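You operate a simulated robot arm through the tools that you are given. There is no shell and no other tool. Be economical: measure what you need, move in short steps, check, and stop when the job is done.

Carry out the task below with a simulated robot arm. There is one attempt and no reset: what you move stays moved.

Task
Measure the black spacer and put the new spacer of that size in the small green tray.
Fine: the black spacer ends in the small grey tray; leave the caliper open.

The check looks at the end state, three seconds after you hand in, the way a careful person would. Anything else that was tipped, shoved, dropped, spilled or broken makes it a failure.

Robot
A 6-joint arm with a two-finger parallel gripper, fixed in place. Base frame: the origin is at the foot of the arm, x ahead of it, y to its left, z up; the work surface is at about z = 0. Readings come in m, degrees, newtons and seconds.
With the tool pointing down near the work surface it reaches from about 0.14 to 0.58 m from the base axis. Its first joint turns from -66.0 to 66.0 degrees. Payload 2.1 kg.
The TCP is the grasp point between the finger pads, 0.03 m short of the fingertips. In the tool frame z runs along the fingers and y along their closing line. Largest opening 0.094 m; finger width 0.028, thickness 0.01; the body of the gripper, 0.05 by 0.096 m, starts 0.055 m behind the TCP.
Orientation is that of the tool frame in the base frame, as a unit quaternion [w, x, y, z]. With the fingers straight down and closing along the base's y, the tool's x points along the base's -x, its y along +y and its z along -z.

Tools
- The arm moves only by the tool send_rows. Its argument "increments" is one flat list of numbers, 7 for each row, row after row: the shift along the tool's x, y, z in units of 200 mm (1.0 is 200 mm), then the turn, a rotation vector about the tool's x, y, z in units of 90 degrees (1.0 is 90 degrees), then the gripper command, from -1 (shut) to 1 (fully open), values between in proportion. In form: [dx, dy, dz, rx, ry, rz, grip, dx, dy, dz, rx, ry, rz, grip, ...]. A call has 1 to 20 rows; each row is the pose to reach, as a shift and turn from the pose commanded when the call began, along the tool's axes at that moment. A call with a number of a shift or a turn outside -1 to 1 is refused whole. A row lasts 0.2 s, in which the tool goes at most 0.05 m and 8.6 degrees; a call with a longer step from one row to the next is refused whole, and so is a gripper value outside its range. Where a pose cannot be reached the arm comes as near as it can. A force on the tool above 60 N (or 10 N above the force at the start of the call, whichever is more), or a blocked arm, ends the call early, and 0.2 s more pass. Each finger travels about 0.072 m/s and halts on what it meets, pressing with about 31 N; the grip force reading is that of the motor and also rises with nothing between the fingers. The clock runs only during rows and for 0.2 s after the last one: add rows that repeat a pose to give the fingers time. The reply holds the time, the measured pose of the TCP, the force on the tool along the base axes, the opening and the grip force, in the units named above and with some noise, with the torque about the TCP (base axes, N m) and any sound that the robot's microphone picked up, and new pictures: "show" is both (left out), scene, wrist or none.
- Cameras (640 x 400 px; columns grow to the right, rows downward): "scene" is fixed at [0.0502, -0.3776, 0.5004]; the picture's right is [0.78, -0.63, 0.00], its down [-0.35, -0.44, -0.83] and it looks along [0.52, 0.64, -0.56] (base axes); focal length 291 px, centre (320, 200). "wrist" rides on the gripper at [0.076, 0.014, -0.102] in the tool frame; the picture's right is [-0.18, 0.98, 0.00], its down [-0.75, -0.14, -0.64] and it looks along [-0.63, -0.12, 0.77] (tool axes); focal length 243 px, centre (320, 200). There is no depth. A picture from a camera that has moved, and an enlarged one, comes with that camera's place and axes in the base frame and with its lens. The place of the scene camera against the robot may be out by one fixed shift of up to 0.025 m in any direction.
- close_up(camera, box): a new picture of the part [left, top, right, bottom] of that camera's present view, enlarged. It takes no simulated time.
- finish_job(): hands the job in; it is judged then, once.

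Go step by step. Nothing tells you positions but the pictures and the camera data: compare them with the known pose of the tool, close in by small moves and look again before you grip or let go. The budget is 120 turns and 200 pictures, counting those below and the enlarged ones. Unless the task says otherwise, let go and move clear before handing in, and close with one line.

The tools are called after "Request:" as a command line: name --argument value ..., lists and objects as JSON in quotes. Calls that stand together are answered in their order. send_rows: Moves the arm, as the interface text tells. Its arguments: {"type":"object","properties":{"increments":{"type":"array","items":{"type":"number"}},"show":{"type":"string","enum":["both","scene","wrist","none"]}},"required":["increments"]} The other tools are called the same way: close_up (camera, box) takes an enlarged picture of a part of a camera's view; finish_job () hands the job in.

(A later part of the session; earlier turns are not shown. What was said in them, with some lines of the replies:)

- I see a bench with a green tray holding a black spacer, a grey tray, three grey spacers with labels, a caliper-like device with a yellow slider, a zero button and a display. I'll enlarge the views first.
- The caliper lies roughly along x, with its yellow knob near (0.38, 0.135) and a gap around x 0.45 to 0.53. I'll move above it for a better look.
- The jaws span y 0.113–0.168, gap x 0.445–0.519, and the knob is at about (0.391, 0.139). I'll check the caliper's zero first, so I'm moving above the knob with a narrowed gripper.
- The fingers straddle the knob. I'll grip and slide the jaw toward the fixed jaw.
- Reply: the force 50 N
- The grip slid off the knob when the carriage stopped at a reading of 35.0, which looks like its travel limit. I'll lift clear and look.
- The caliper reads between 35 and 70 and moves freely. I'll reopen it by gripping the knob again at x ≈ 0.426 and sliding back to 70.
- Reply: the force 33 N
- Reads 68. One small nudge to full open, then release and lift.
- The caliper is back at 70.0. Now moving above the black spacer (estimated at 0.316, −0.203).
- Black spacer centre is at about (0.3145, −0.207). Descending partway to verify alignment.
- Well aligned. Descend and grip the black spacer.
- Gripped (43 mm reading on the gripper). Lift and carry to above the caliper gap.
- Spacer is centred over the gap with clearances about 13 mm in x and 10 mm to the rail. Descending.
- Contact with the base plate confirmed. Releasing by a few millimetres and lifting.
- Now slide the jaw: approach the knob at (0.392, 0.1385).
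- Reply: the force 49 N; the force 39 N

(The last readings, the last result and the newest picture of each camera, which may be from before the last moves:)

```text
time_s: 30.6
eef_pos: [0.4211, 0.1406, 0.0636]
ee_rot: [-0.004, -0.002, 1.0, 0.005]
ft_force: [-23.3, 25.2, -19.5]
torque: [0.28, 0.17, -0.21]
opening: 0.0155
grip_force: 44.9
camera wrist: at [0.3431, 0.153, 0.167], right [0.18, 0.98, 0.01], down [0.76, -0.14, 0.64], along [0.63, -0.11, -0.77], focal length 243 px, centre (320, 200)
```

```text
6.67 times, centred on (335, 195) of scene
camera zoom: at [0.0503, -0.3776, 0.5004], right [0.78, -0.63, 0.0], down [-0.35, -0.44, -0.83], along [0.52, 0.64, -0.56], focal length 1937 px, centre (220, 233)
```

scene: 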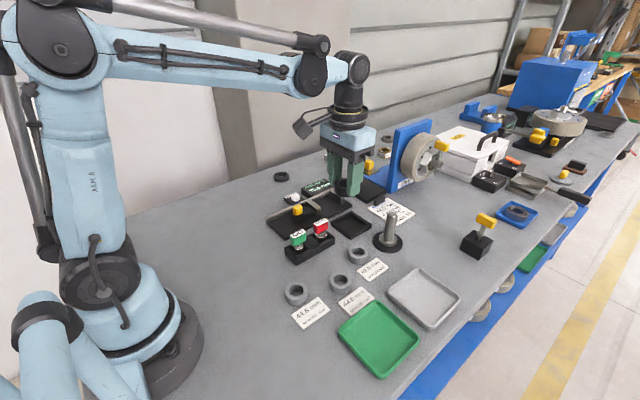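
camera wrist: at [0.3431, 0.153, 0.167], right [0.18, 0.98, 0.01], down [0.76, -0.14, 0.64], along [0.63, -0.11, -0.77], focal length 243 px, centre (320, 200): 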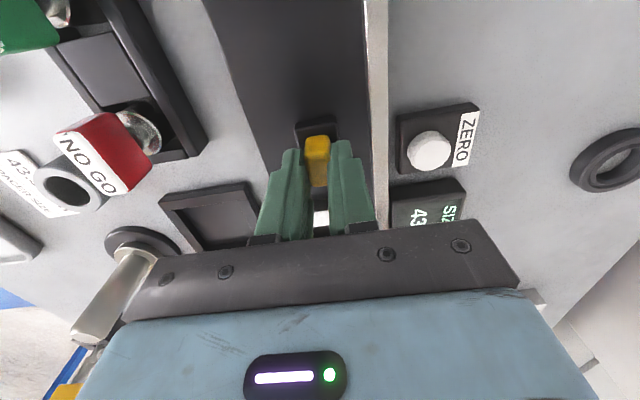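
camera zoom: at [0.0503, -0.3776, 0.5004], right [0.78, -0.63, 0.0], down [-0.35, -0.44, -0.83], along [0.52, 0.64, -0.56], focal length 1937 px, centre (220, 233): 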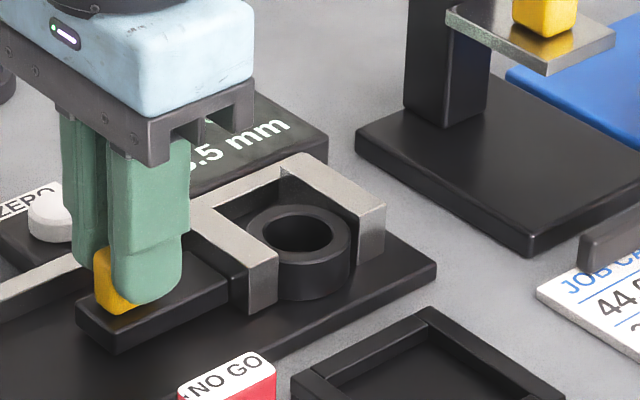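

It reads 43.5 in contact. I'll release the knob and lift so I can read the whole display.

Request:
send_rows --increments '[0, 0, 0, 0, 0, 0, -0.32, 0, 0, 0, 0, 0, 0, -0.32, 0, 0, -0.15, 0, 0, 0, -0.32, 0, 0, -0.35, 0, 0, 0, -0.32, 0, 0, -0.35, 0, 0, 0, -0.32]' --show "none"

Request:
close_up --camera "scene" --box '[265, 160, 365, 240]'

Request:
close_up --camera "wrist" --box '[220, 60, 480, 220]'

```text
time_s: 31.8
eef_pos: [0.4216, 0.1381, 0.1335]
ee_rot: [-0.001, 0.0, 1.0, 0.0]
ft_force: [0.4, -0.1, 0.3]
torque: [-0.04, -0.03, 0.01]
opening: 0.0319
grip_force: 0.2
```

```text
5.00 times, centred on (315, 200) of scene
camera zoom: at [0.0502, -0.3776, 0.5004], right [0.78, -0.63, 0.0], down [-0.35, -0.44, -0.83], along [0.52, 0.64, -0.56], focal length 1453 px, centre (345, 200)
```

zoom: 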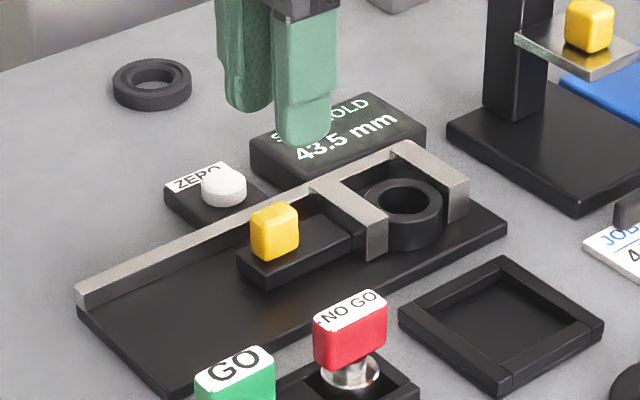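

```text
2.46 times, centred on (350, 140) of wrist
camera zoom: at [0.3446, 0.1524, 0.2349], right [0.18, 0.98, 0.0], down [0.75, -0.14, 0.64], along [0.63, -0.12, -0.77], focal length 597 px, centre (246, 348)
```

zoom: 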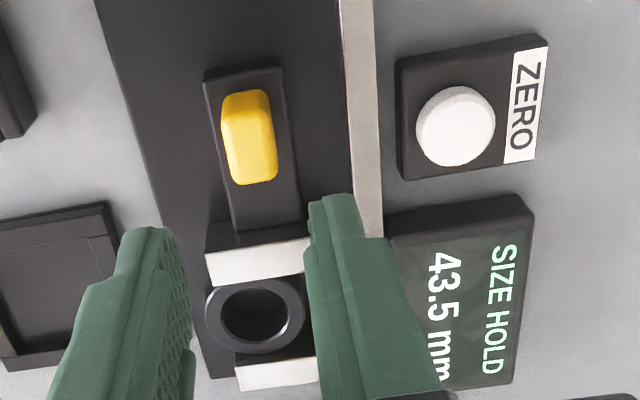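

43.5 mm. Reopen the caliper the same way.

Request:
send_rows --increments '[0.01, -0.003, 0.15, 0, 0, 0, -0.32, 0.01, -0.003, 0.342, 0, 0, 0, -0.32, 0.01, -0.003, 0.342, 0, 0, 0, -0.32, 0.01, -0.003, 0.342, 0, 0, 0, -1, 0.01, -0.003, 0.342, 0, 0, 0, -1, 0.01, -0.003, 0.342, 0, 0, 0, -1, 0.04, -0.003, 0.342, 0, 0, 0, -1, 0.07, -0.003, 0.342, 0, 0, 0, -1, 0.1, -0.003, 0.342, 0, 0, 0, -1, 0.125, -0.003, 0.342, 0, 0, 0, -1, 0.14, -0.003, 0.342, 0, 0, 0, -1, 0.143, -0.003, 0.342, 0, 0, 0, -1, 0.143, -0.003, 0.342, 0, 0, 0, -0.32, 0.143, -0.003, 0.342, 0, 0, 0, -0.32, 0.143, -0.003, 0.1, 0, 0, 0, -0.32, 0.143, -0.003, -0.1, 0, 0, 0, -0.32, 0.143, -0.003, -0.1, 0, 0, 0, -0.32]' --show "wrist"

Request:
close_up --camera "scene" --box '[265, 160, 365, 240]'

```text
time_s: 35.4
eef_pos: [0.3927, 0.1356, 0.1542]
ee_rot: [0.0, 0.0, 1.0, 0.0]
ft_force: [1.0, 0.5, -0.4]
torque: [0.02, -0.03, 0.01]
opening: 0.0318
grip_force: 0.1
camera wrist: at [0.3153, 0.1494, 0.2561], right [0.18, 0.98, 0.0], down [0.75, -0.14, 0.64], along [0.63, -0.12, -0.77], focal length 243 px, centre (320, 200)
```

wrist: 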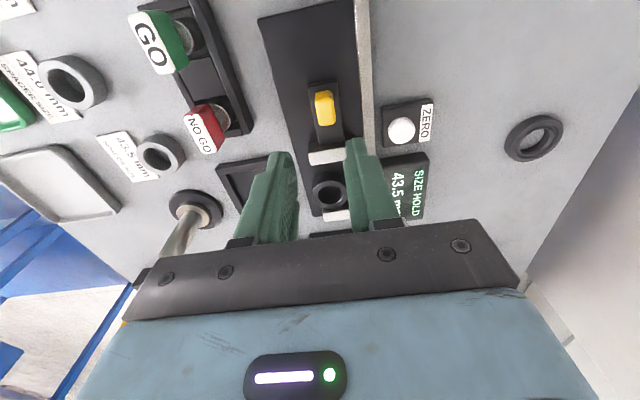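

```text
5.00 times, centred on (315, 200) of scene
camera zoom: at [0.0502, -0.3776, 0.5004], right [0.78, -0.63, 0.0], down [-0.35, -0.44, -0.83], along [0.52, 0.64, -0.56], focal length 1453 px, centre (345, 200)
```

zoom: 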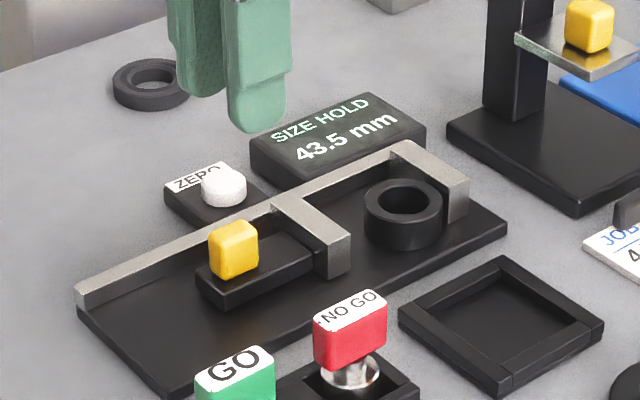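

The display holds 43.5 and the caliper is open again. Next, collect the black spacer and look from above.

Request:
send_rows --increments '[-0.15, -0.013, 0, 0, 0, 0, 0, -0.3, -0.026, 0, 0, 0, 0, 0.09, -0.45, -0.04, 0, 0, 0, 0, 0.09, -0.5, -0.04, 0.08, 0, 0, 0, 0.09, -0.5, -0.04, 0.08, 0, 0, 0, 0.09]' --show "wrist"

Request:
close_up --camera "wrist" --box '[220, 0, 440, 180]'

```text
time_s: 36.6
eef_pos: [0.4938, 0.1261, 0.1376]
ee_rot: [0.0, 0.0, 1.0, 0.0]
ft_force: [0.3, 0.0, -0.2]
torque: [0.03, 0.01, -0.02]
opening: 0.051
grip_force: 0.1
camera wrist: at [0.4166, 0.1402, 0.2402], right [0.18, 0.98, 0.0], down [0.75, -0.14, 0.64], along [0.63, -0.12, -0.77], focal length 243 px, centre (320, 200)
```

wrist: 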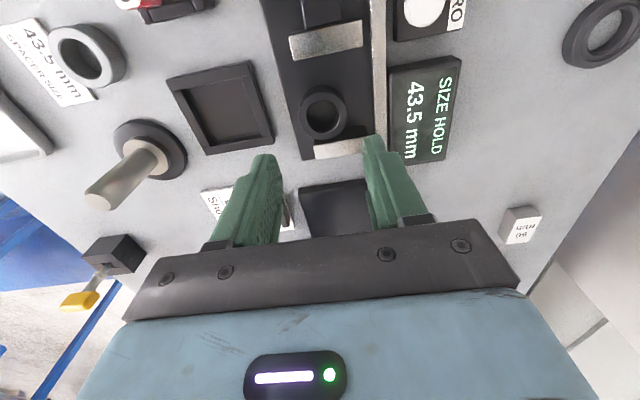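

```text
2.22 times, centred on (330, 90) of wrist
camera zoom: at [0.4166, 0.1402, 0.2402], right [0.18, 0.98, 0.0], down [0.75, -0.14, 0.64], along [0.63, -0.12, -0.77], focal length 539 px, centre (298, 444)
```

zoom: 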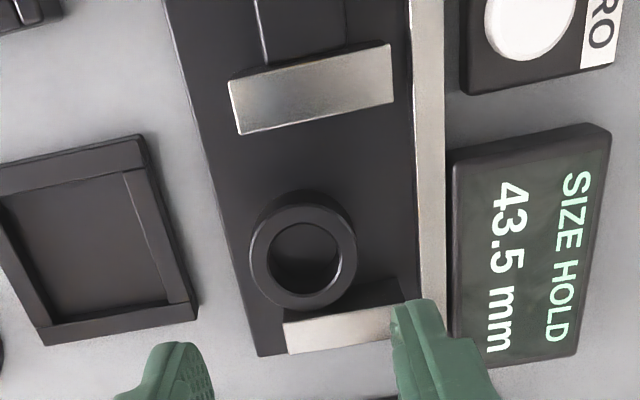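

The spacer is at about (0.4945, 0.127), directly below. Descend and grip.

Request:
send_rows --increments '[0, 0.005, 0.15, 0, 0, 0, 0.09, 0, 0.005, 0.3, 0, 0, 0, 0.09, 0, 0.005, 0.4, 0, 0, 0, 0.09, 0, 0.005, 0.445, 0, 0, 0, 0.09, 0, 0.005, 0.445, 0, 0, 0, 0.09, 0, 0.005, 0.445, 0, 0, 0, -0.3, 0, 0.005, 0.445, 0, 0, 0, -0.3, 0, 0.005, 0.445, 0, 0, 0, -0.3]' --show "none"

Request:
close_up --camera "scene" --box '[265, 140, 365, 220]'

```text
time_s: 38.4
eef_pos: [0.494, 0.1273, 0.0505]
ee_rot: [0.001, 0.0, 1.0, -0.001]
ft_force: [0.4, -0.4, -0.8]
torque: [-0.01, 0.02, 0.0]
opening: 0.0423
grip_force: 31.2
```

```text
5.00 times, centred on (315, 180) of scene
camera zoom: at [0.0502, -0.3776, 0.5004], right [0.78, -0.63, 0.0], down [-0.35, -0.44, -0.83], along [0.52, 0.64, -0.56], focal length 1453 px, centre (345, 300)
```

zoom: 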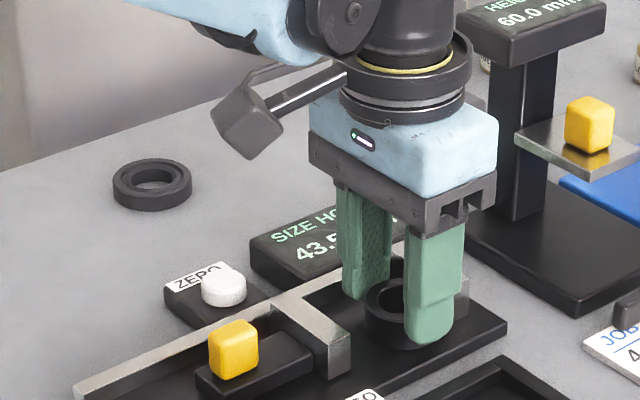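

Gripped. Lift and carry to above the grey tray (about 0.434, −0.218).

Request:
send_rows --increments '[0, 0, -0.1, 0, 0, 0, -0.3, 0, 0, -0.3, 0, 0, 0, -0.3, 0, 0, -0.5, 0, 0, 0, -0.3, 0, 0, -0.7, 0, 0, 0, -0.3, 0, 0, -0.85, 0, 0, 0, -0.3, 0.05, -0.2, -0.9, 0, 0, 0, -0.3, 0.1, -0.4, -0.9, 0, 0, 0, -0.3, 0.15, -0.6, -0.9, 0, 0, 0, -0.3, 0.2, -0.8, -0.9, 0, 0, 0, -0.3, 0.25, -1.0, -0.9, 0, 0, 0, -0.3]' --show "none"

Request:
send_rows --increments '[0.02, -0.2, 0, 0, 0, 0, -0.3, 0.04, -0.4, 0, 0, 0, 0, -0.3, 0.05, -0.6, 0.05, 0, 0, 0, -0.3, 0.05, -0.72, 0.2, 0, 0, 0, -0.3, 0.05, -0.72, 0.4, 0, 0, 0, -0.3, 0.05, -0.72, 0.4, 0, 0, 0, -0.3]' --show "both"

```text
time_s: 40.6
eef_pos: [0.4426, -0.0711, 0.2299]
ee_rot: [0.0, 0.0, 1.0, 0.0]
ft_force: [0.6, 0.1, -0.7]
torque: [-0.01, 0.02, 0.03]
opening: 0.0423
grip_force: 31.3
```

```text
time_s: 42.0
eef_pos: [0.4317, -0.2134, 0.1486]
ee_rot: [0.0, 0.0, 1.0, -0.001]
ft_force: [-0.2, -0.4, -0.8]
torque: [0.02, 0.01, 0.0]
opening: 0.0426
grip_force: 30.6
camera wrist: at [0.356, -0.1997, 0.2507], right [0.18, 0.98, 0.0], down [0.75, -0.14, 0.64], along [0.63, -0.12, -0.77], focal length 243 px, centre (320, 200)
```

scene: 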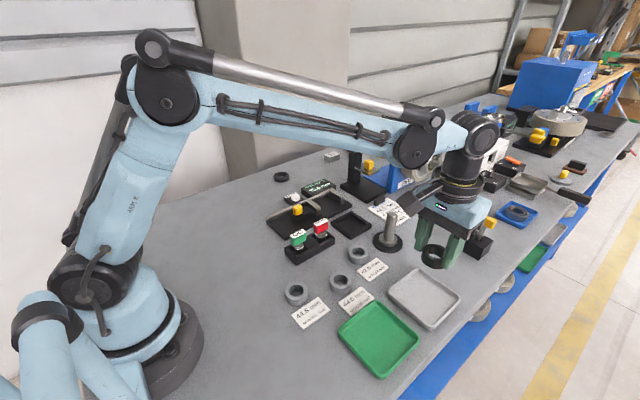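
wrist: 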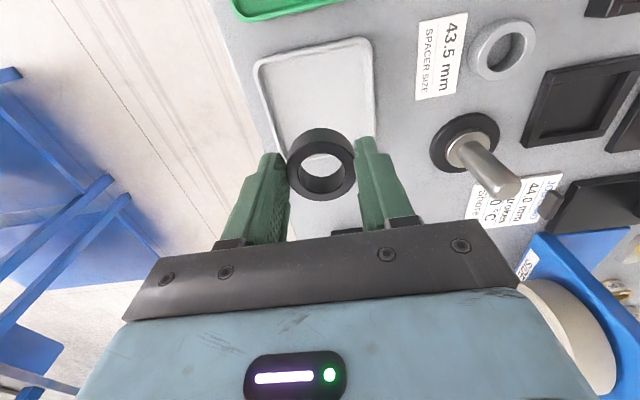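

The tray centre is about (0.437, −0.215). Lowering the black spacer into it.

Request:
send_rows --increments '[-0.025, -0.008, 0.15, 0, 0, 0, -0.3, -0.025, -0.008, 0.35, 0, 0, 0, -0.3, -0.025, -0.008, 0.48, 0, 0, 0, -0.3, -0.025, -0.008, 0.5, 0, 0, 0, -0.3, -0.025, -0.008, 0.5, 0, 0, 0, -0.3]' --show "wrist"

Request:
close_up --camera "scene" --box '[370, 230, 490, 340]'

```text
time_s: 43.2
eef_pos: [0.4362, -0.2167, 0.0501]
ee_rot: [0.0, 0.0, 1.0, 0.0]
ft_force: [0.5, 0.7, -1.5]
torque: [0.0, 0.01, 0.01]
opening: 0.0424
grip_force: 30.5
camera wrist: at [0.3597, -0.2021, 0.1514], right [0.18, 0.98, 0.0], down [0.75, -0.14, 0.64], along [0.63, -0.12, -0.77], focal length 243 px, centre (320, 200)
```

wrist: 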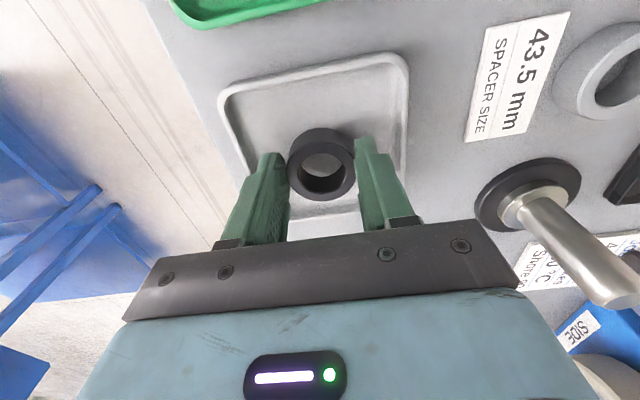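

```text
3.64 times, centred on (430, 285) of scene
camera zoom: at [0.0502, -0.3776, 0.5003], right [0.78, -0.63, 0.0], down [-0.35, -0.44, -0.83], along [0.52, 0.64, -0.56], focal length 1057 px, centre (-80, -109)
```

zoom: 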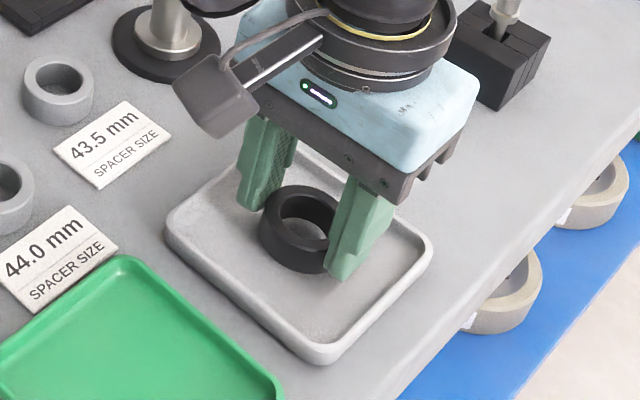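

Request:
send_rows --increments '[0, 0, 0.01, 0, 0, 0, -0.3, 0, 0, 0.02, 0, 0, 0, -0.3, 0, 0, 0.026, 0, 0, 0, -0.3, 0, 0, 0.026, 0, 0, 0, -0.3]' --show "none"

```text
time_s: 44.2
eef_pos: [0.4383, -0.216, 0.0437]
ee_rot: [0.0, 0.0, 1.0, 0.0]
ft_force: [0.5, 0.0, 0.7]
torque: [0.03, -0.01, 0.01]
opening: 0.0426
grip_force: 31.2
```

Request:
send_rows --increments '[0, 0, 0.005, 0, 0, 0, -0.3, 0, 0, 0.01, 0, 0, 0, -0.3, 0, 0, 0.01, 0, 0, 0, -0.3]' --show "none"

```text
time_s: 45.0
eef_pos: [0.4363, -0.2166, 0.0433]
ee_rot: [-0.001, -0.001, 1.0, 0.001]
ft_force: [-2.8, 3.4, 27.0]
torque: [0.02, -0.06, -0.17]
opening: 0.0424
grip_force: 30.5
```

Contact (27 N). Release and lift.

Request:
send_rows --increments '[0, 0, -0.006, 0, 0, 0, 0.1, 0, 0, -0.006, 0, 0, 0, 0.1, 0, 0, -0.006, 0, 0, 0, 0.1, 0, 0, -0.15, 0, 0, 0, 0.1, 0, 0, -0.35, 0, 0, 0, 0.1, 0, 0, -0.55, 0, 0, 0, 0.1, 0.05, 0.2, -0.65, 0, 0, 0, 0.1, 0.1, 0.4, -0.65, 0, 0, 0, 0.1, 0.15, 0.6, -0.65, 0, 0, 0, 0.1, 0.15, 0.75, -0.65, 0, 0, 0, 0.1, 0.15, 0.75, -0.65, 0, 0, 0, 0.1]' --show "both"

Request:
close_up --camera "wrist" --box '[200, 20, 420, 180]'

```text
time_s: 47.4
eef_pos: [0.4075, -0.0653, 0.1746]
ee_rot: [0.0, 0.0, 1.0, -0.001]
ft_force: [-0.3, -0.2, -0.2]
torque: [0.02, -0.04, 0.03]
opening: 0.0517
grip_force: 0.1
camera wrist: at [0.3302, -0.0518, 0.2762], right [0.18, 0.98, 0.0], down [0.75, -0.14, 0.64], along [0.63, -0.12, -0.77], focal length 243 px, centre (320, 200)
```

scene: 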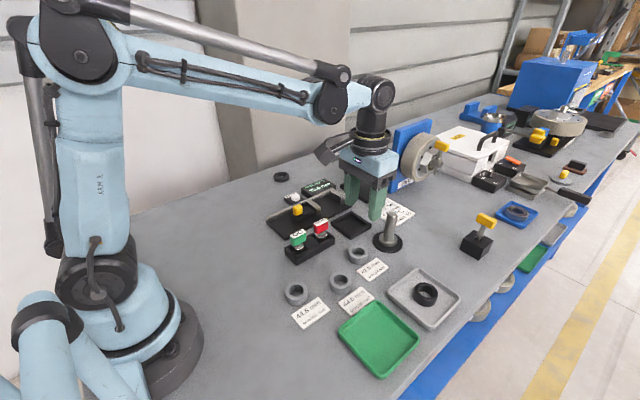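
wrist: 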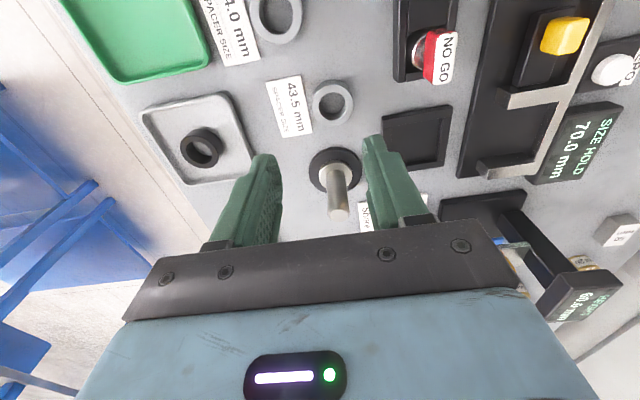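

```text
2.50 times, centred on (310, 100) of wrist
camera zoom: at [0.3302, -0.0518, 0.2762], right [0.18, 0.98, 0.0], down [0.75, -0.14, 0.64], along [0.63, -0.12, -0.77], focal length 606 px, centre (345, 450)
```

zoom: 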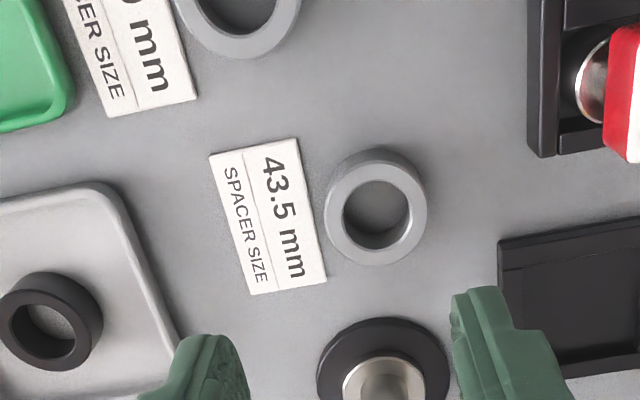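

The black spacer is in the grey tray. Now to the 43.5 spacer near (0.415, −0.056); I'll descend partway and check.

Request:
send_rows --increments '[-0.015, 0.045, 0.15, 0, 0, 0, 0.2, -0.03, 0.045, 0.35, 0, 0, 0, 0.2, -0.03, 0.045, 0.45, 0, 0, 0, 0.2, -0.03, 0.045, 0.45, 0, 0, 0, 0.2]' --show "wrist"

Request:
close_up --camera "wrist" --box '[240, 80, 400, 200]'

Request:
close_up --camera "scene" --box '[310, 190, 430, 290]'

```text
time_s: 48.4
eef_pos: [0.4129, -0.0573, 0.0814]
ee_rot: [-0.001, 0.0, 1.0, 0.0]
ft_force: [0.2, -0.5, 0.0]
torque: [-0.01, 0.04, -0.02]
opening: 0.0562
grip_force: 0.0
camera wrist: at [0.3362, -0.043, 0.1828], right [0.18, 0.98, 0.0], down [0.75, -0.14, 0.64], along [0.63, -0.12, -0.77], focal length 243 px, centre (320, 200)
```

wrist: 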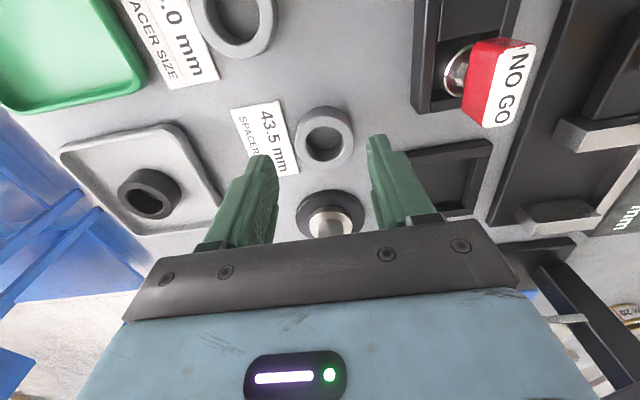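

```text
3.33 times, centred on (320, 140) of wrist
camera zoom: at [0.3362, -0.043, 0.1828], right [0.18, 0.98, 0.0], down [0.75, -0.14, 0.64], along [0.63, -0.12, -0.77], focal length 809 px, centre (320, 400)
```

zoom: 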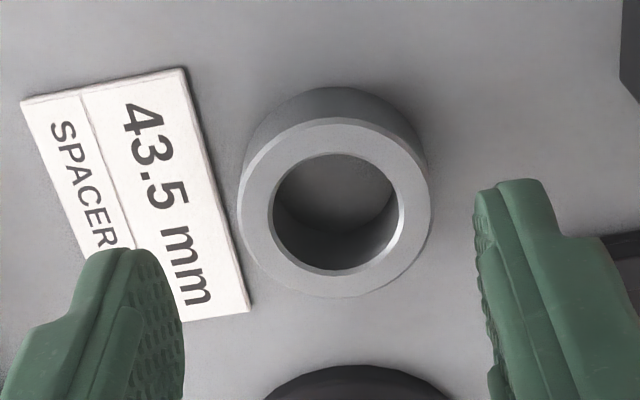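

```text
4.00 times, centred on (370, 240) of scene
camera zoom: at [0.0502, -0.3776, 0.5004], right [0.78, -0.63, 0.0], down [-0.35, -0.44, -0.83], along [0.52, 0.64, -0.56], focal length 1162 px, centre (120, 40)
```

zoom: 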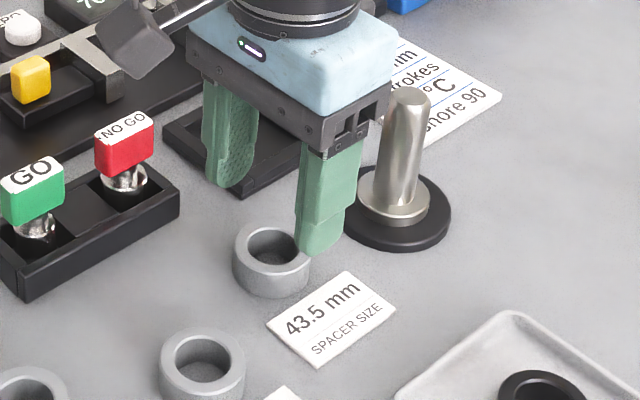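

Request:
send_rows --increments '[-0.02, 0.011, 0.1, 0, 0, 0, 0.2, -0.02, 0.011, 0.2, 0, 0, 0, 0.2, -0.02, 0.011, 0.2, 0, 0, 0, 0.2, -0.02, 0.011, 0.2, 0, 0, 0, -0.3, -0.02, 0.011, 0.2, 0, 0, 0, -0.3, -0.02, 0.011, 0.2, 0, 0, 0, -0.3]' --show "wrist"

Request:
close_up --camera "scene" --box '[310, 190, 430, 290]'

```text
time_s: 49.8
eef_pos: [0.4169, -0.056, 0.0411]
ee_rot: [0.0, 0.0, 1.0, 0.001]
ft_force: [1.1, -0.7, -1.1]
torque: [0.0, 0.01, 0.0]
opening: 0.0433
grip_force: 31.1
camera wrist: at [0.3406, -0.0417, 0.1435], right [0.18, 0.98, 0.0], down [0.75, -0.14, 0.64], along [0.63, -0.12, -0.77], focal length 243 px, centre (320, 200)
```

wrist: 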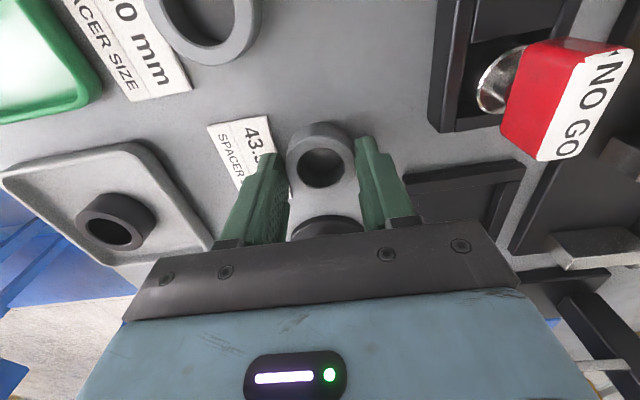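

```text
4.00 times, centred on (370, 240) of scene
camera zoom: at [0.0502, -0.3776, 0.5003], right [0.78, -0.63, 0.0], down [-0.35, -0.44, -0.83], along [0.52, 0.64, -0.56], focal length 1162 px, centre (120, 40)
```

zoom: 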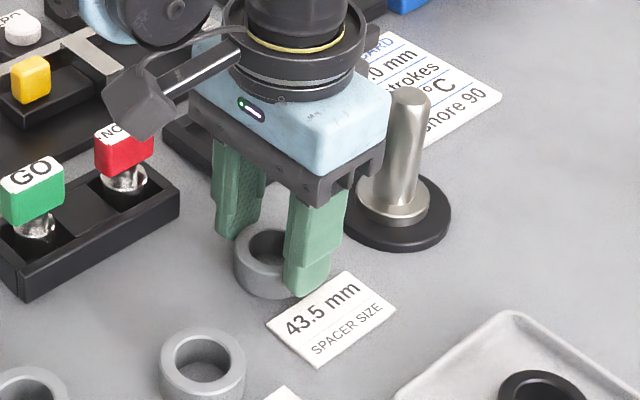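

Gripped. As a calibration cross-check I'll measure this labelled 43.5 spacer in the same caliper before placing it.

Request:
send_rows --increments '[0, 0, -0.1, 0, 0, 0, -0.3, 0, 0, -0.3, 0, 0, 0, -0.3, 0, 0, -0.5, 0, 0, 0, -0.3, 0, 0, -0.7, 0, 0, 0, -0.3, -0.05, 0.15, -0.8, 0, 0, 0, -0.3, -0.12, 0.33, -0.8, 0, 0, 0, -0.3, -0.2, 0.53, -0.8, 0, 0, 0, -0.3, -0.27, 0.73, -0.8, 0, 0, 0, -0.3, -0.337, 0.917, -0.8, 0, 0, 0, -0.3, -0.337, 0.917, -0.6, 0, 0, 0, -0.3, -0.337, 0.917, -0.4, 0, 0, 0, -0.3, -0.337, 0.917, -0.4, 0, 0, 0, -0.3]' --show "wrist"

Request:
close_up --camera "scene" --box '[250, 130, 390, 240]'

```text
time_s: 52.4
eef_pos: [0.4842, 0.1271, 0.121]
ee_rot: [-0.001, 0.0, 1.0, 0.0]
ft_force: [0.4, 0.7, -1.1]
torque: [0.0, -0.01, 0.01]
opening: 0.0433
grip_force: 30.8
camera wrist: at [0.4075, 0.1408, 0.2234], right [0.18, 0.98, 0.0], down [0.75, -0.14, 0.64], along [0.63, -0.12, -0.77], focal length 243 px, centre (320, 200)
```

wrist: 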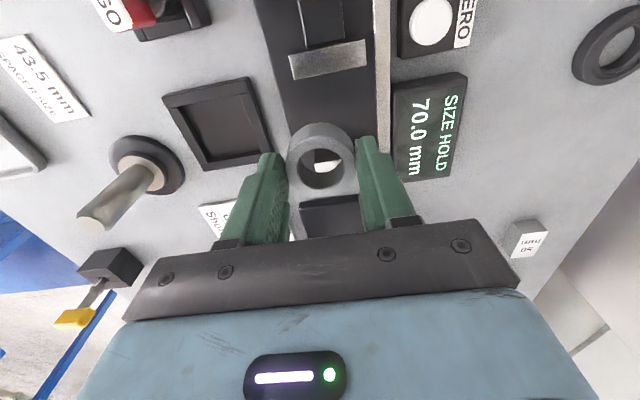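

```text
3.64 times, centred on (320, 185) of scene
camera zoom: at [0.0502, -0.3776, 0.5004], right [0.78, -0.63, 0.0], down [-0.35, -0.44, -0.83], along [0.52, 0.64, -0.56], focal length 1057 px, centre (320, 254)
```

zoom: 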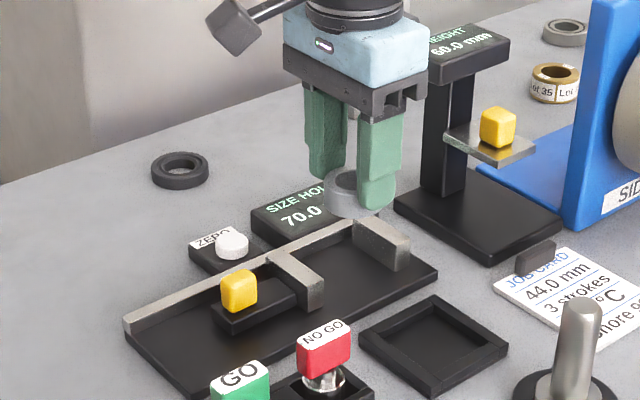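

Request:
send_rows --increments '[0, 0, 0.15, 0, 0, 0, -0.3, 0, 0, 0.28, 0, 0, 0, -0.3, 0, 0, 0.34, 0, 0, 0, -0.3, 0, 0, 0.355, 0, 0, 0, -0.3, 0, 0, 0.355, 0, 0, 0, -0.3]' --show "none"

```text
time_s: 53.6
eef_pos: [0.4842, 0.1287, 0.0509]
ee_rot: [0.0, 0.0, 1.0, 0.001]
ft_force: [-0.4, 2.0, 5.2]
torque: [-0.05, -0.01, 0.01]
opening: 0.0431
grip_force: 31.2
```

Just touching. Release, lift, and return to the knob.

Request:
send_rows --increments '[0, 0, 0, 0, 0, 0, 0.08, 0, 0, 0, 0, 0, 0, 0.08, 0, 0, 0, 0, 0, 0, 0.08, 0, 0, -0.1, 0, 0, 0, 0.08, 0, 0, -0.3, 0, 0, 0, 0.08, 0, 0, -0.45, 0, 0, 0, 0.08, 0.15, 0.02, -0.45, 0, 0, 0, 0.08, 0.3, 0.04, -0.45, 0, 0, 0, -0.32, 0.46, 0.053, -0.45, 0, 0, 0, -0.32, 0.46, 0.053, -0.25, 0, 0, 0, -0.32, 0.46, 0.053, -0.15, 0, 0, 0, -0.32, 0.46, 0.053, -0.15, 0, 0, 0, -0.32]' --show "wrist"

Request:
close_up --camera "scene" --box '[265, 160, 365, 240]'

```text
time_s: 56.2
eef_pos: [0.3921, 0.1395, 0.0822]
ee_rot: [-0.001, -0.001, 1.0, 0.0]
ft_force: [-0.1, 0.1, -0.7]
torque: [-0.01, 0.02, 0.02]
opening: 0.0321
grip_force: 0.1
camera wrist: at [0.315, 0.153, 0.1836], right [0.18, 0.98, 0.0], down [0.75, -0.14, 0.64], along [0.63, -0.12, -0.77], focal length 243 px, centre (320, 200)
```

wrist: 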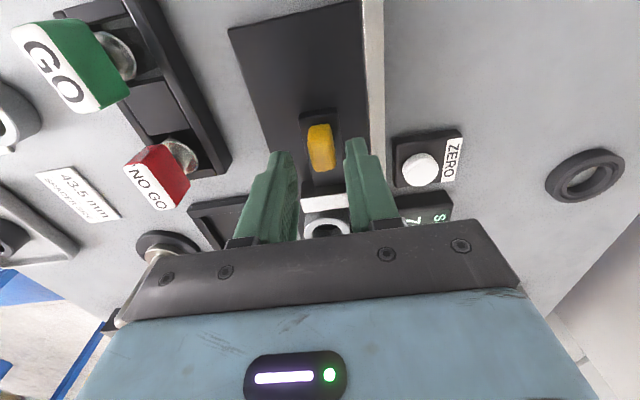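

```text
5.00 times, centred on (315, 200) of scene
camera zoom: at [0.0502, -0.3776, 0.5004], right [0.78, -0.63, 0.0], down [-0.35, -0.44, -0.83], along [0.52, 0.64, -0.56], focal length 1453 px, centre (345, 200)
```

zoom: 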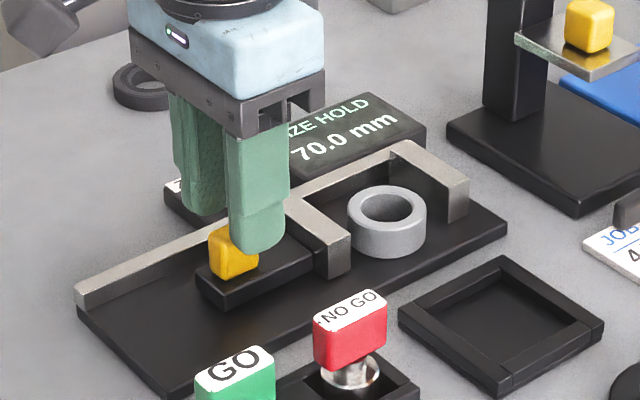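

Request:
send_rows --increments '[0, -0.01, 0.05, 0, 0, 0, -0.32, 0, -0.01, 0.093, 0, 0, 0, -0.32, 0, -0.01, 0.093, 0, 0, 0, -0.32, 0, -0.01, 0.093, 0, 0, 0, -1, 0, -0.01, 0.093, 0, 0, 0, -1, 0, -0.01, 0.093, 0, 0, 0, -1, -0.03, -0.01, 0.093, 0, 0, 0, -1, -0.06, -0.01, 0.093, 0, 0, 0, -1, -0.09, -0.01, 0.093, 0, 0, 0, -1, -0.11, -0.01, 0.093, 0, 0, 0, -1, -0.12, -0.01, 0.093, 0, 0, 0, -1, -0.13, -0.01, 0.093, 0, 0, 0, -1, -0.137, -0.01, 0.093, 0, 0, 0, -1, -0.143, -0.01, 0.093, 0, 0, 0, -1, -0.148, -0.01, 0.093, 0, 0, 0, -1]' --show "none"

Request:
close_up --camera "scene" --box '[290, 165, 365, 225]'

```text
time_s: 59.4
eef_pos: [0.419, 0.1404, 0.0627]
ee_rot: [-0.007, -0.003, 1.0, 0.005]
ft_force: [-40.3, 23.1, -1.7]
torque: [0.2, 0.73, -0.23]
opening: 0.0157
grip_force: 45.1
```

```text
6.67 times, centred on (328, 195) of scene
camera zoom: at [0.0502, -0.3776, 0.5003], right [0.78, -0.63, 0.0], down [-0.35, -0.44, -0.83], along [0.52, 0.64, -0.56], focal length 1937 px, centre (270, 233)
```

zoom: 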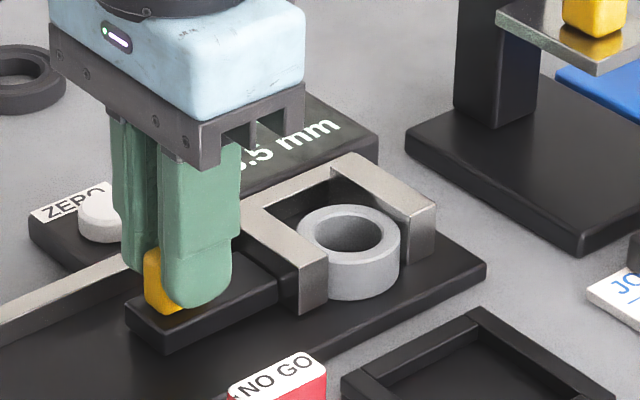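

Contact again, reading "…​.5". Release, lift, and read the held value.

Request:
send_rows --increments '[0, 0, 0, 0, 0, 0, -0.32, 0, 0, 0, 0, 0, 0, -0.32, 0, 0, -0.15, 0, 0, 0, -0.32, 0, 0, -0.35, 0, 0, 0, -0.32, 0, 0, -0.35, 0, 0, 0, -0.32]' --show "none"

Request:
close_up --camera "scene" --box '[265, 160, 365, 240]'

Request:
close_up --camera "wrist" --box '[220, 60, 480, 220]'

```text
time_s: 60.6
eef_pos: [0.4228, 0.1367, 0.1328]
ee_rot: [0.0, 0.0, 1.0, 0.001]
ft_force: [-0.4, 0.4, 0.4]
torque: [0.01, 0.02, 0.02]
opening: 0.032
grip_force: 0.1
```

```text
5.00 times, centred on (315, 200) of scene
camera zoom: at [0.0502, -0.3776, 0.5004], right [0.78, -0.63, 0.0], down [-0.35, -0.44, -0.83], along [0.52, 0.64, -0.56], focal length 1453 px, centre (345, 200)
```

zoom: 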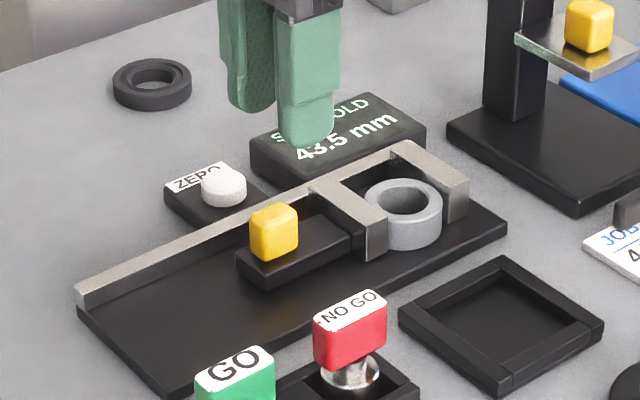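

```text
2.46 times, centred on (350, 140) of wrist
camera zoom: at [0.3457, 0.1515, 0.2347], right [0.18, 0.98, 0.0], down [0.75, -0.14, 0.64], along [0.63, -0.12, -0.77], focal length 597 px, centre (246, 348)
```

zoom: 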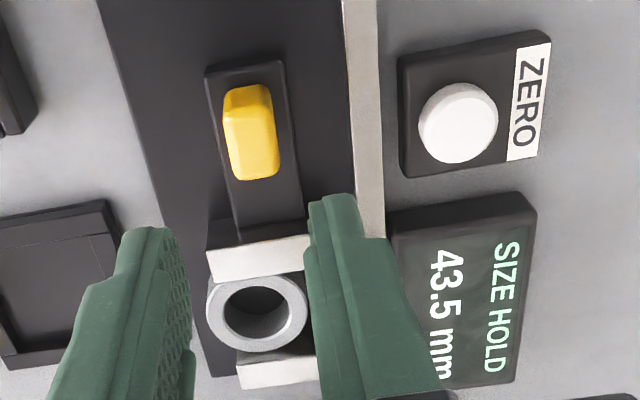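

Same 43.5 reading for the labelled spacer, so the sizes match. Reopen the caliper.

Request:
send_rows --increments '[0.013, 0.002, 0.15, 0, 0, 0, -0.32, 0.013, 0.002, 0.34, 0, 0, 0, -0.32, 0.013, 0.002, 0.34, 0, 0, 0, -0.32, 0.013, 0.002, 0.34, 0, 0, 0, -1, 0.013, 0.002, 0.34, 0, 0, 0, -1, 0.013, 0.002, 0.34, 0, 0, 0, -1, 0.04, 0.002, 0.34, 0, 0, 0, -1, 0.07, 0.002, 0.34, 0, 0, 0, -1, 0.1, 0.002, 0.34, 0, 0, 0, -1, 0.125, 0.002, 0.34, 0, 0, 0, -1, 0.143, 0.002, 0.34, 0, 0, 0, -1, 0.147, 0.002, 0.34, 0, 0, 0, -1, 0.147, 0.002, 0.34, 0, 0, 0, -0.32, 0.147, 0.002, 0.34, 0, 0, 0, -0.32, 0.147, 0.002, 0.1, 0, 0, 0, -0.32, 0.147, 0.002, -0.1, 0, 0, 0, -0.32, 0.147, 0.002, -0.1, 0, 0, 0, -0.32]' --show "none"

Request:
close_up --camera "scene" --box '[265, 160, 365, 240]'

```text
time_s: 64.2
eef_pos: [0.3914, 0.1373, 0.1527]
ee_rot: [0.0, 0.0, 1.0, 0.0]
ft_force: [-0.4, -0.2, 0.0]
torque: [0.0, 0.04, 0.02]
opening: 0.0318
grip_force: 0.1
```

```text
5.00 times, centred on (315, 200) of scene
camera zoom: at [0.0502, -0.3776, 0.5004], right [0.78, -0.63, 0.0], down [-0.35, -0.44, -0.83], along [0.52, 0.64, -0.56], focal length 1453 px, centre (345, 200)
```

zoom: 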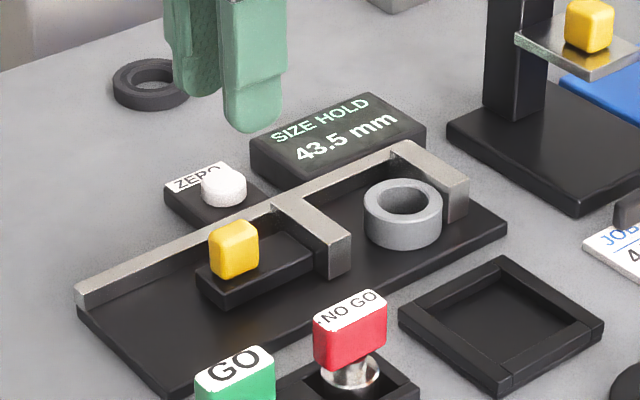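

Caliper open. Move above the spacer at about (0.4945, 0.128).

Request:
send_rows --increments '[-0.15, -0.013, 0, 0, 0, 0, 0, -0.3, -0.026, 0, 0, 0, 0, 0.09, -0.45, -0.045, 0, 0, 0, 0, 0.09, -0.515, -0.048, 0.08, 0, 0, 0, 0.09, -0.515, -0.048, 0.08, 0, 0, 0, 0.09]' --show "none"

Request:
close_up --camera "wrist" --box '[220, 0, 440, 180]'

```text
time_s: 65.4
eef_pos: [0.4967, 0.1262, 0.1368]
ee_rot: [-0.001, 0.0, 1.0, 0.0]
ft_force: [0.1, 0.1, -0.7]
torque: [0.0, 0.02, -0.02]
opening: 0.0511
grip_force: 0.0
```

```text
2.22 times, centred on (330, 90) of wrist
camera zoom: at [0.4197, 0.1405, 0.2388], right [0.18, 0.98, 0.0], down [0.75, -0.14, 0.64], along [0.63, -0.12, -0.77], focal length 539 px, centre (298, 444)
```

zoom: 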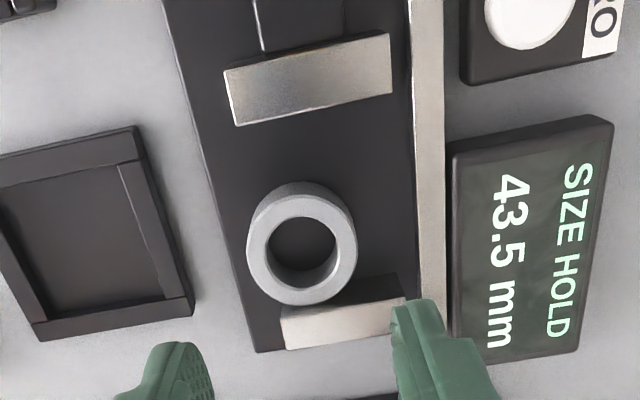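

Request:
send_rows --increments '[0.012, 0.008, 0.15, 0, 0, 0, 0.09, 0.012, 0.008, 0.3, 0, 0, 0, 0.09, 0.012, 0.008, 0.4, 0, 0, 0, 0.09, 0.012, 0.008, 0.435, 0, 0, 0, 0.09, 0.012, 0.008, 0.435, 0, 0, 0, 0.09, 0.012, 0.008, 0.435, 0, 0, 0, -0.3, 0.012, 0.008, 0.435, 0, 0, 0, -0.3, 0.012, 0.008, 0.435, 0, 0, 0, -0.3]' --show "none"

Request:
close_up --camera "scene" --box '[265, 140, 365, 220]'

```text
time_s: 67.2
eef_pos: [0.4939, 0.1283, 0.0499]
ee_rot: [0.0, 0.0, 1.0, 0.0]
ft_force: [-0.1, 0.5, -0.5]
torque: [0.0, 0.01, -0.01]
opening: 0.0432
grip_force: 30.8
```

```text
5.00 times, centred on (315, 180) of scene
camera zoom: at [0.0502, -0.3776, 0.5004], right [0.78, -0.63, 0.0], down [-0.35, -0.44, -0.83], along [0.52, 0.64, -0.56], focal length 1453 px, centre (345, 300)
```

zoom: 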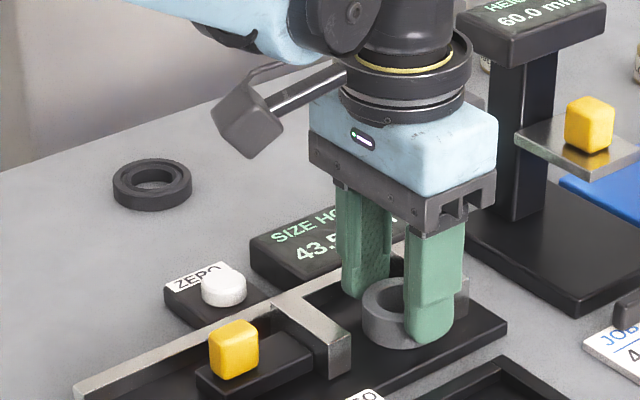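

Gripped. Carry to the green tray.

Request:
send_rows --increments '[0, 0, -0.1, 0, 0, 0, -0.3, 0, 0, -0.3, 0, 0, 0, -0.3, 0, 0, -0.5, 0, 0, 0, -0.3, 0, 0, -0.7, 0, 0, 0, -0.3, 0, 0, -0.85, 0, 0, 0, -0.3, 0.1, -0.2, -0.9, 0, 0, 0, -0.3, 0.2, -0.4, -0.9, 0, 0, 0, -0.3, 0.3, -0.6, -0.9, 0, 0, 0, -0.3, 0.4, -0.8, -0.9, 0, 0, 0, -0.3, 0.5, -1.0, -0.9, 0, 0, 0, -0.3]' --show "none"

Request:
send_rows --increments '[0.1, -0.15, 0, 0, 0, 0, -0.3, 0.2, -0.3, 0, 0, 0, 0, -0.3, 0.3, -0.45, 0, 0, 0, 0, -0.3, 0.41, -0.6, 0, 0, 0, 0, -0.3, 0.41, -0.68, 0.15, 0, 0, 0, -0.3, 0.41, -0.68, 0.35, 0, 0, 0, -0.3, 0.41, -0.68, 0.5, 0, 0, 0, -0.3, 0.41, -0.68, 0.5, 0, 0, 0, -0.3]' --show "both"

```text
time_s: 69.4
eef_pos: [0.3939, -0.0708, 0.2303]
ee_rot: [-0.001, 0.0, 1.0, 0.001]
ft_force: [0.4, -0.5, -0.8]
torque: [0.0, 0.04, 0.0]
opening: 0.0431
grip_force: 31.0
```

```text
time_s: 71.2
eef_pos: [0.3124, -0.2069, 0.1292]
ee_rot: [0.0, 0.0, 1.0, 0.0]
ft_force: [-0.4, 0.0, -1.4]
torque: [0.0, 0.0, 0.01]
opening: 0.0432
grip_force: 30.9
camera wrist: at [0.2339, -0.1929, 0.2311], right [0.18, 0.98, 0.0], down [0.75, -0.14, 0.64], along [0.63, -0.12, -0.77], focal length 243 px, centre (320, 200)
```

scene: 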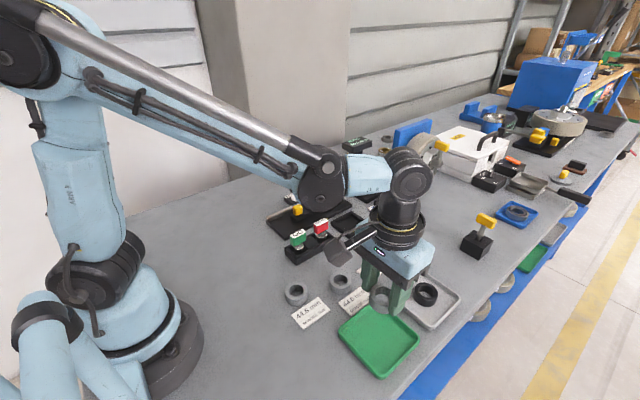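
wrist: 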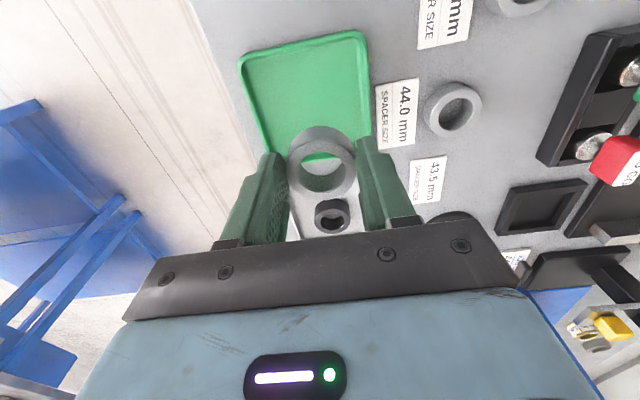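

Request:
send_rows --increments '[0.02, -0.01, 0.15, 0, 0, 0, -0.3, 0.02, -0.01, 0.3, 0, 0, 0, -0.3, 0.02, -0.01, 0.39, 0, 0, 0, -0.3, 0.02, -0.01, 0.41, 0, 0, 0, -0.3, 0.02, -0.01, 0.42, 0, 0, 0, -0.3, 0.02, -0.01, 0.425, 0, 0, 0, -0.3, 0.02, -0.01, 0.425, 0, 0, 0, -0.3]' --show "wrist"

Request:
close_up --camera "scene" --box '[310, 250, 470, 390]'

```text
time_s: 72.8
eef_pos: [0.3073, -0.2093, 0.0433]
ee_rot: [0.0, 0.001, 1.0, 0.0]
ft_force: [-0.9, 0.3, 6.8]
torque: [-0.1, -0.05, -0.03]
opening: 0.0431
grip_force: 31.5
camera wrist: at [0.2308, -0.1943, 0.1459], right [0.18, 0.98, 0.0], down [0.75, -0.14, 0.64], along [0.63, -0.12, -0.77], focal length 243 px, centre (320, 200)
```

wrist: 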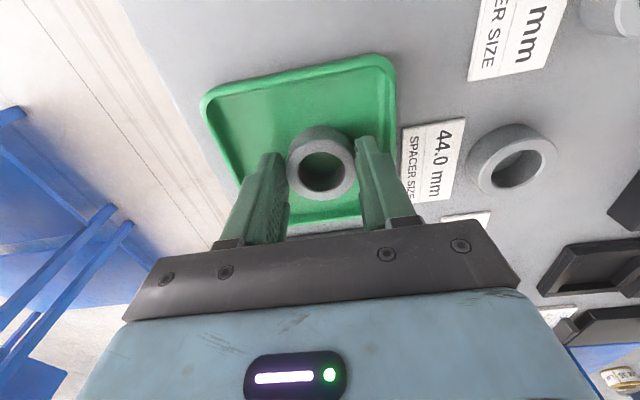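

```text
2.86 times, centred on (390, 320) of scene
camera zoom: at [0.0502, -0.3776, 0.5004], right [0.78, -0.63, 0.0], down [-0.35, -0.44, -0.83], along [0.52, 0.64, -0.56], focal length 830 px, centre (120, -143)
```

zoom: 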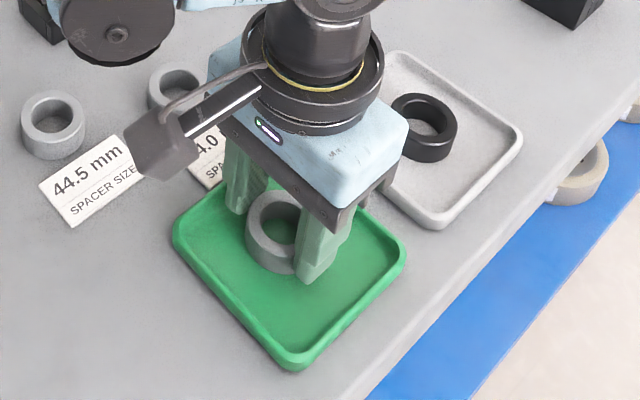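

Seated in the green tray. Release, lift and move clear.

Request:
send_rows --increments '[0, 0, 0, 0, 0, 0, 0.1, 0, 0, 0, 0, 0, 0, 0.1, 0, 0, 0, 0, 0, 0, 0.1, 0, 0, -0.15, 0, 0, 0, 0.1, 0, 0, -0.35, 0, 0, 0, 0.1, 0, 0, -0.55, 0, 0, 0, 0.1, 0, 0.2, -0.75, 0, 0, 0, 0.1, 0, 0.4, -0.85, 0, 0, 0, 0.1, 0, 0.6, -0.85, 0, 0, 0, 0.1, 0, 0.8, -0.85, 0, 0, 0, 0.1, 0, 0.8, -0.85, 0, 0, 0, 0.1]' --show "both"

Request:
close_up --camera "scene" --box '[260, 160, 480, 390]'

```text
refused: row 7 steps farther than a row can; nothing moved
```

```text
1.74 times, centred on (370, 275) of scene
camera zoom: at [0.0502, -0.3776, 0.5004], right [0.78, -0.63, 0.0], down [-0.35, -0.44, -0.83], along [0.52, 0.64, -0.56], focal length 505 px, centre (233, 70)
```

zoom: 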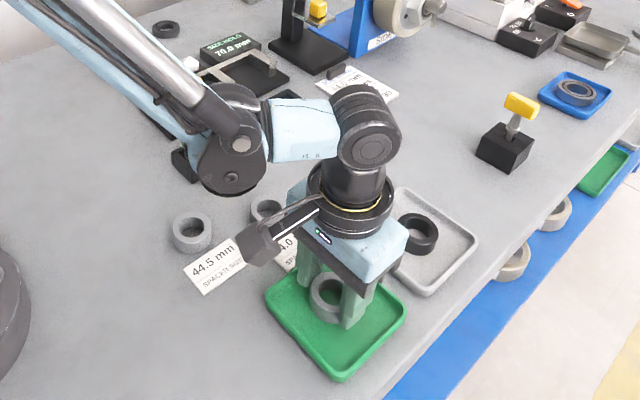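

The call was refused for too long a step, so nothing moved. Same motion with smaller steps.

Request:
send_rows --increments '[0, 0, 0, 0, 0, 0, 0.1, 0, 0, 0, 0, 0, 0, 0.1, 0, 0, 0, 0, 0, 0, 0.1, 0, 0, -0.15, 0, 0, 0, 0.1, 0, 0, -0.35, 0, 0, 0, 0.1, 0, 0, -0.55, 0, 0, 0, 0.1, 0, 0, -0.75, 0, 0, 0, 0.1, 0, 0.15, -0.85, 0, 0, 0, 0.1, 0, 0.35, -0.85, 0, 0, 0, 0.1, 0, 0.55, -0.85, 0, 0, 0, 0.1, 0, 0.75, -0.85, 0, 0, 0, 0.1, 0, 0.75, -0.85, 0, 0, 0, 0.1]' --show "both"

Request:
close_up --camera "scene" --box '[260, 160, 480, 390]'

```text
time_s: 75.4
eef_pos: [0.3065, -0.0593, 0.2123]
ee_rot: [0.0, 0.0, 1.0, 0.0]
ft_force: [-0.3, -0.1, 0.0]
torque: [-0.01, 0.0, 0.0]
opening: 0.0519
grip_force: 0.0
camera wrist: at [0.2301, -0.0443, 0.314], right [0.18, 0.98, 0.0], down [0.75, -0.14, 0.64], along [0.63, -0.12, -0.77], focal length 243 px, centre (320, 200)
```

scene: 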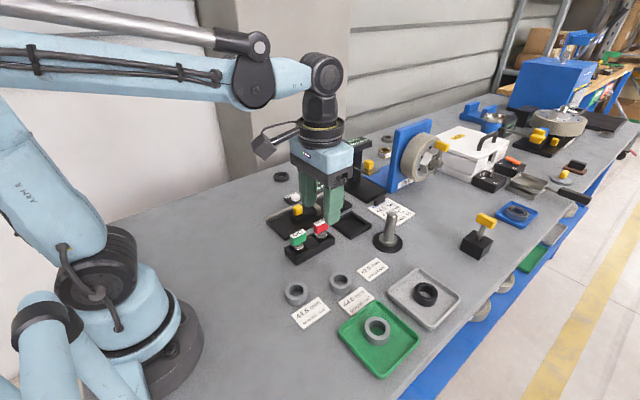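
wrist: 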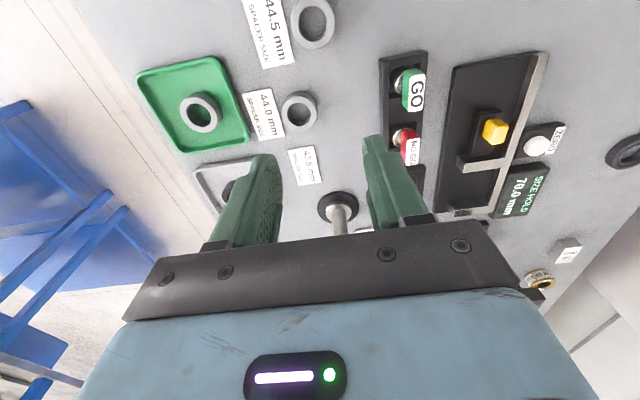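

```text
1.74 times, centred on (370, 275) of scene
camera zoom: at [0.0502, -0.3776, 0.5004], right [0.78, -0.63, 0.0], down [-0.35, -0.44, -0.83], along [0.52, 0.64, -0.56], focal length 505 px, centre (233, 70)
```

zoom: 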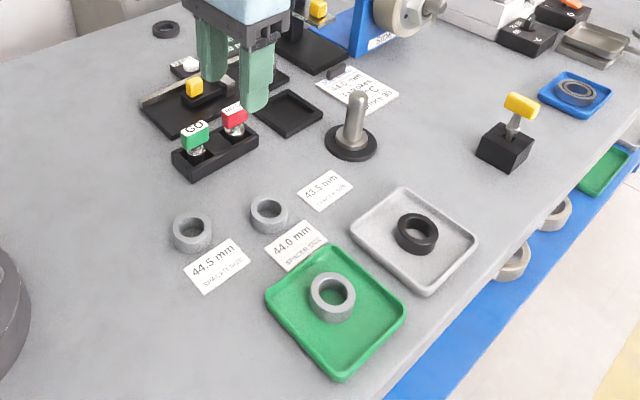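

The new 43.5 spacer is in the green tray and the black one in the grey tray. The caliper is open and empty at 70.0, everything else is in place, and the arm is clear, so I'm handing in.

Request:
finish_job

```text
The job is handed in.
```

The black spacer measured 43.5 mm; the new 43.5 mm spacer is in the green tray, the black one is in the grey tray, and the caliper is open.
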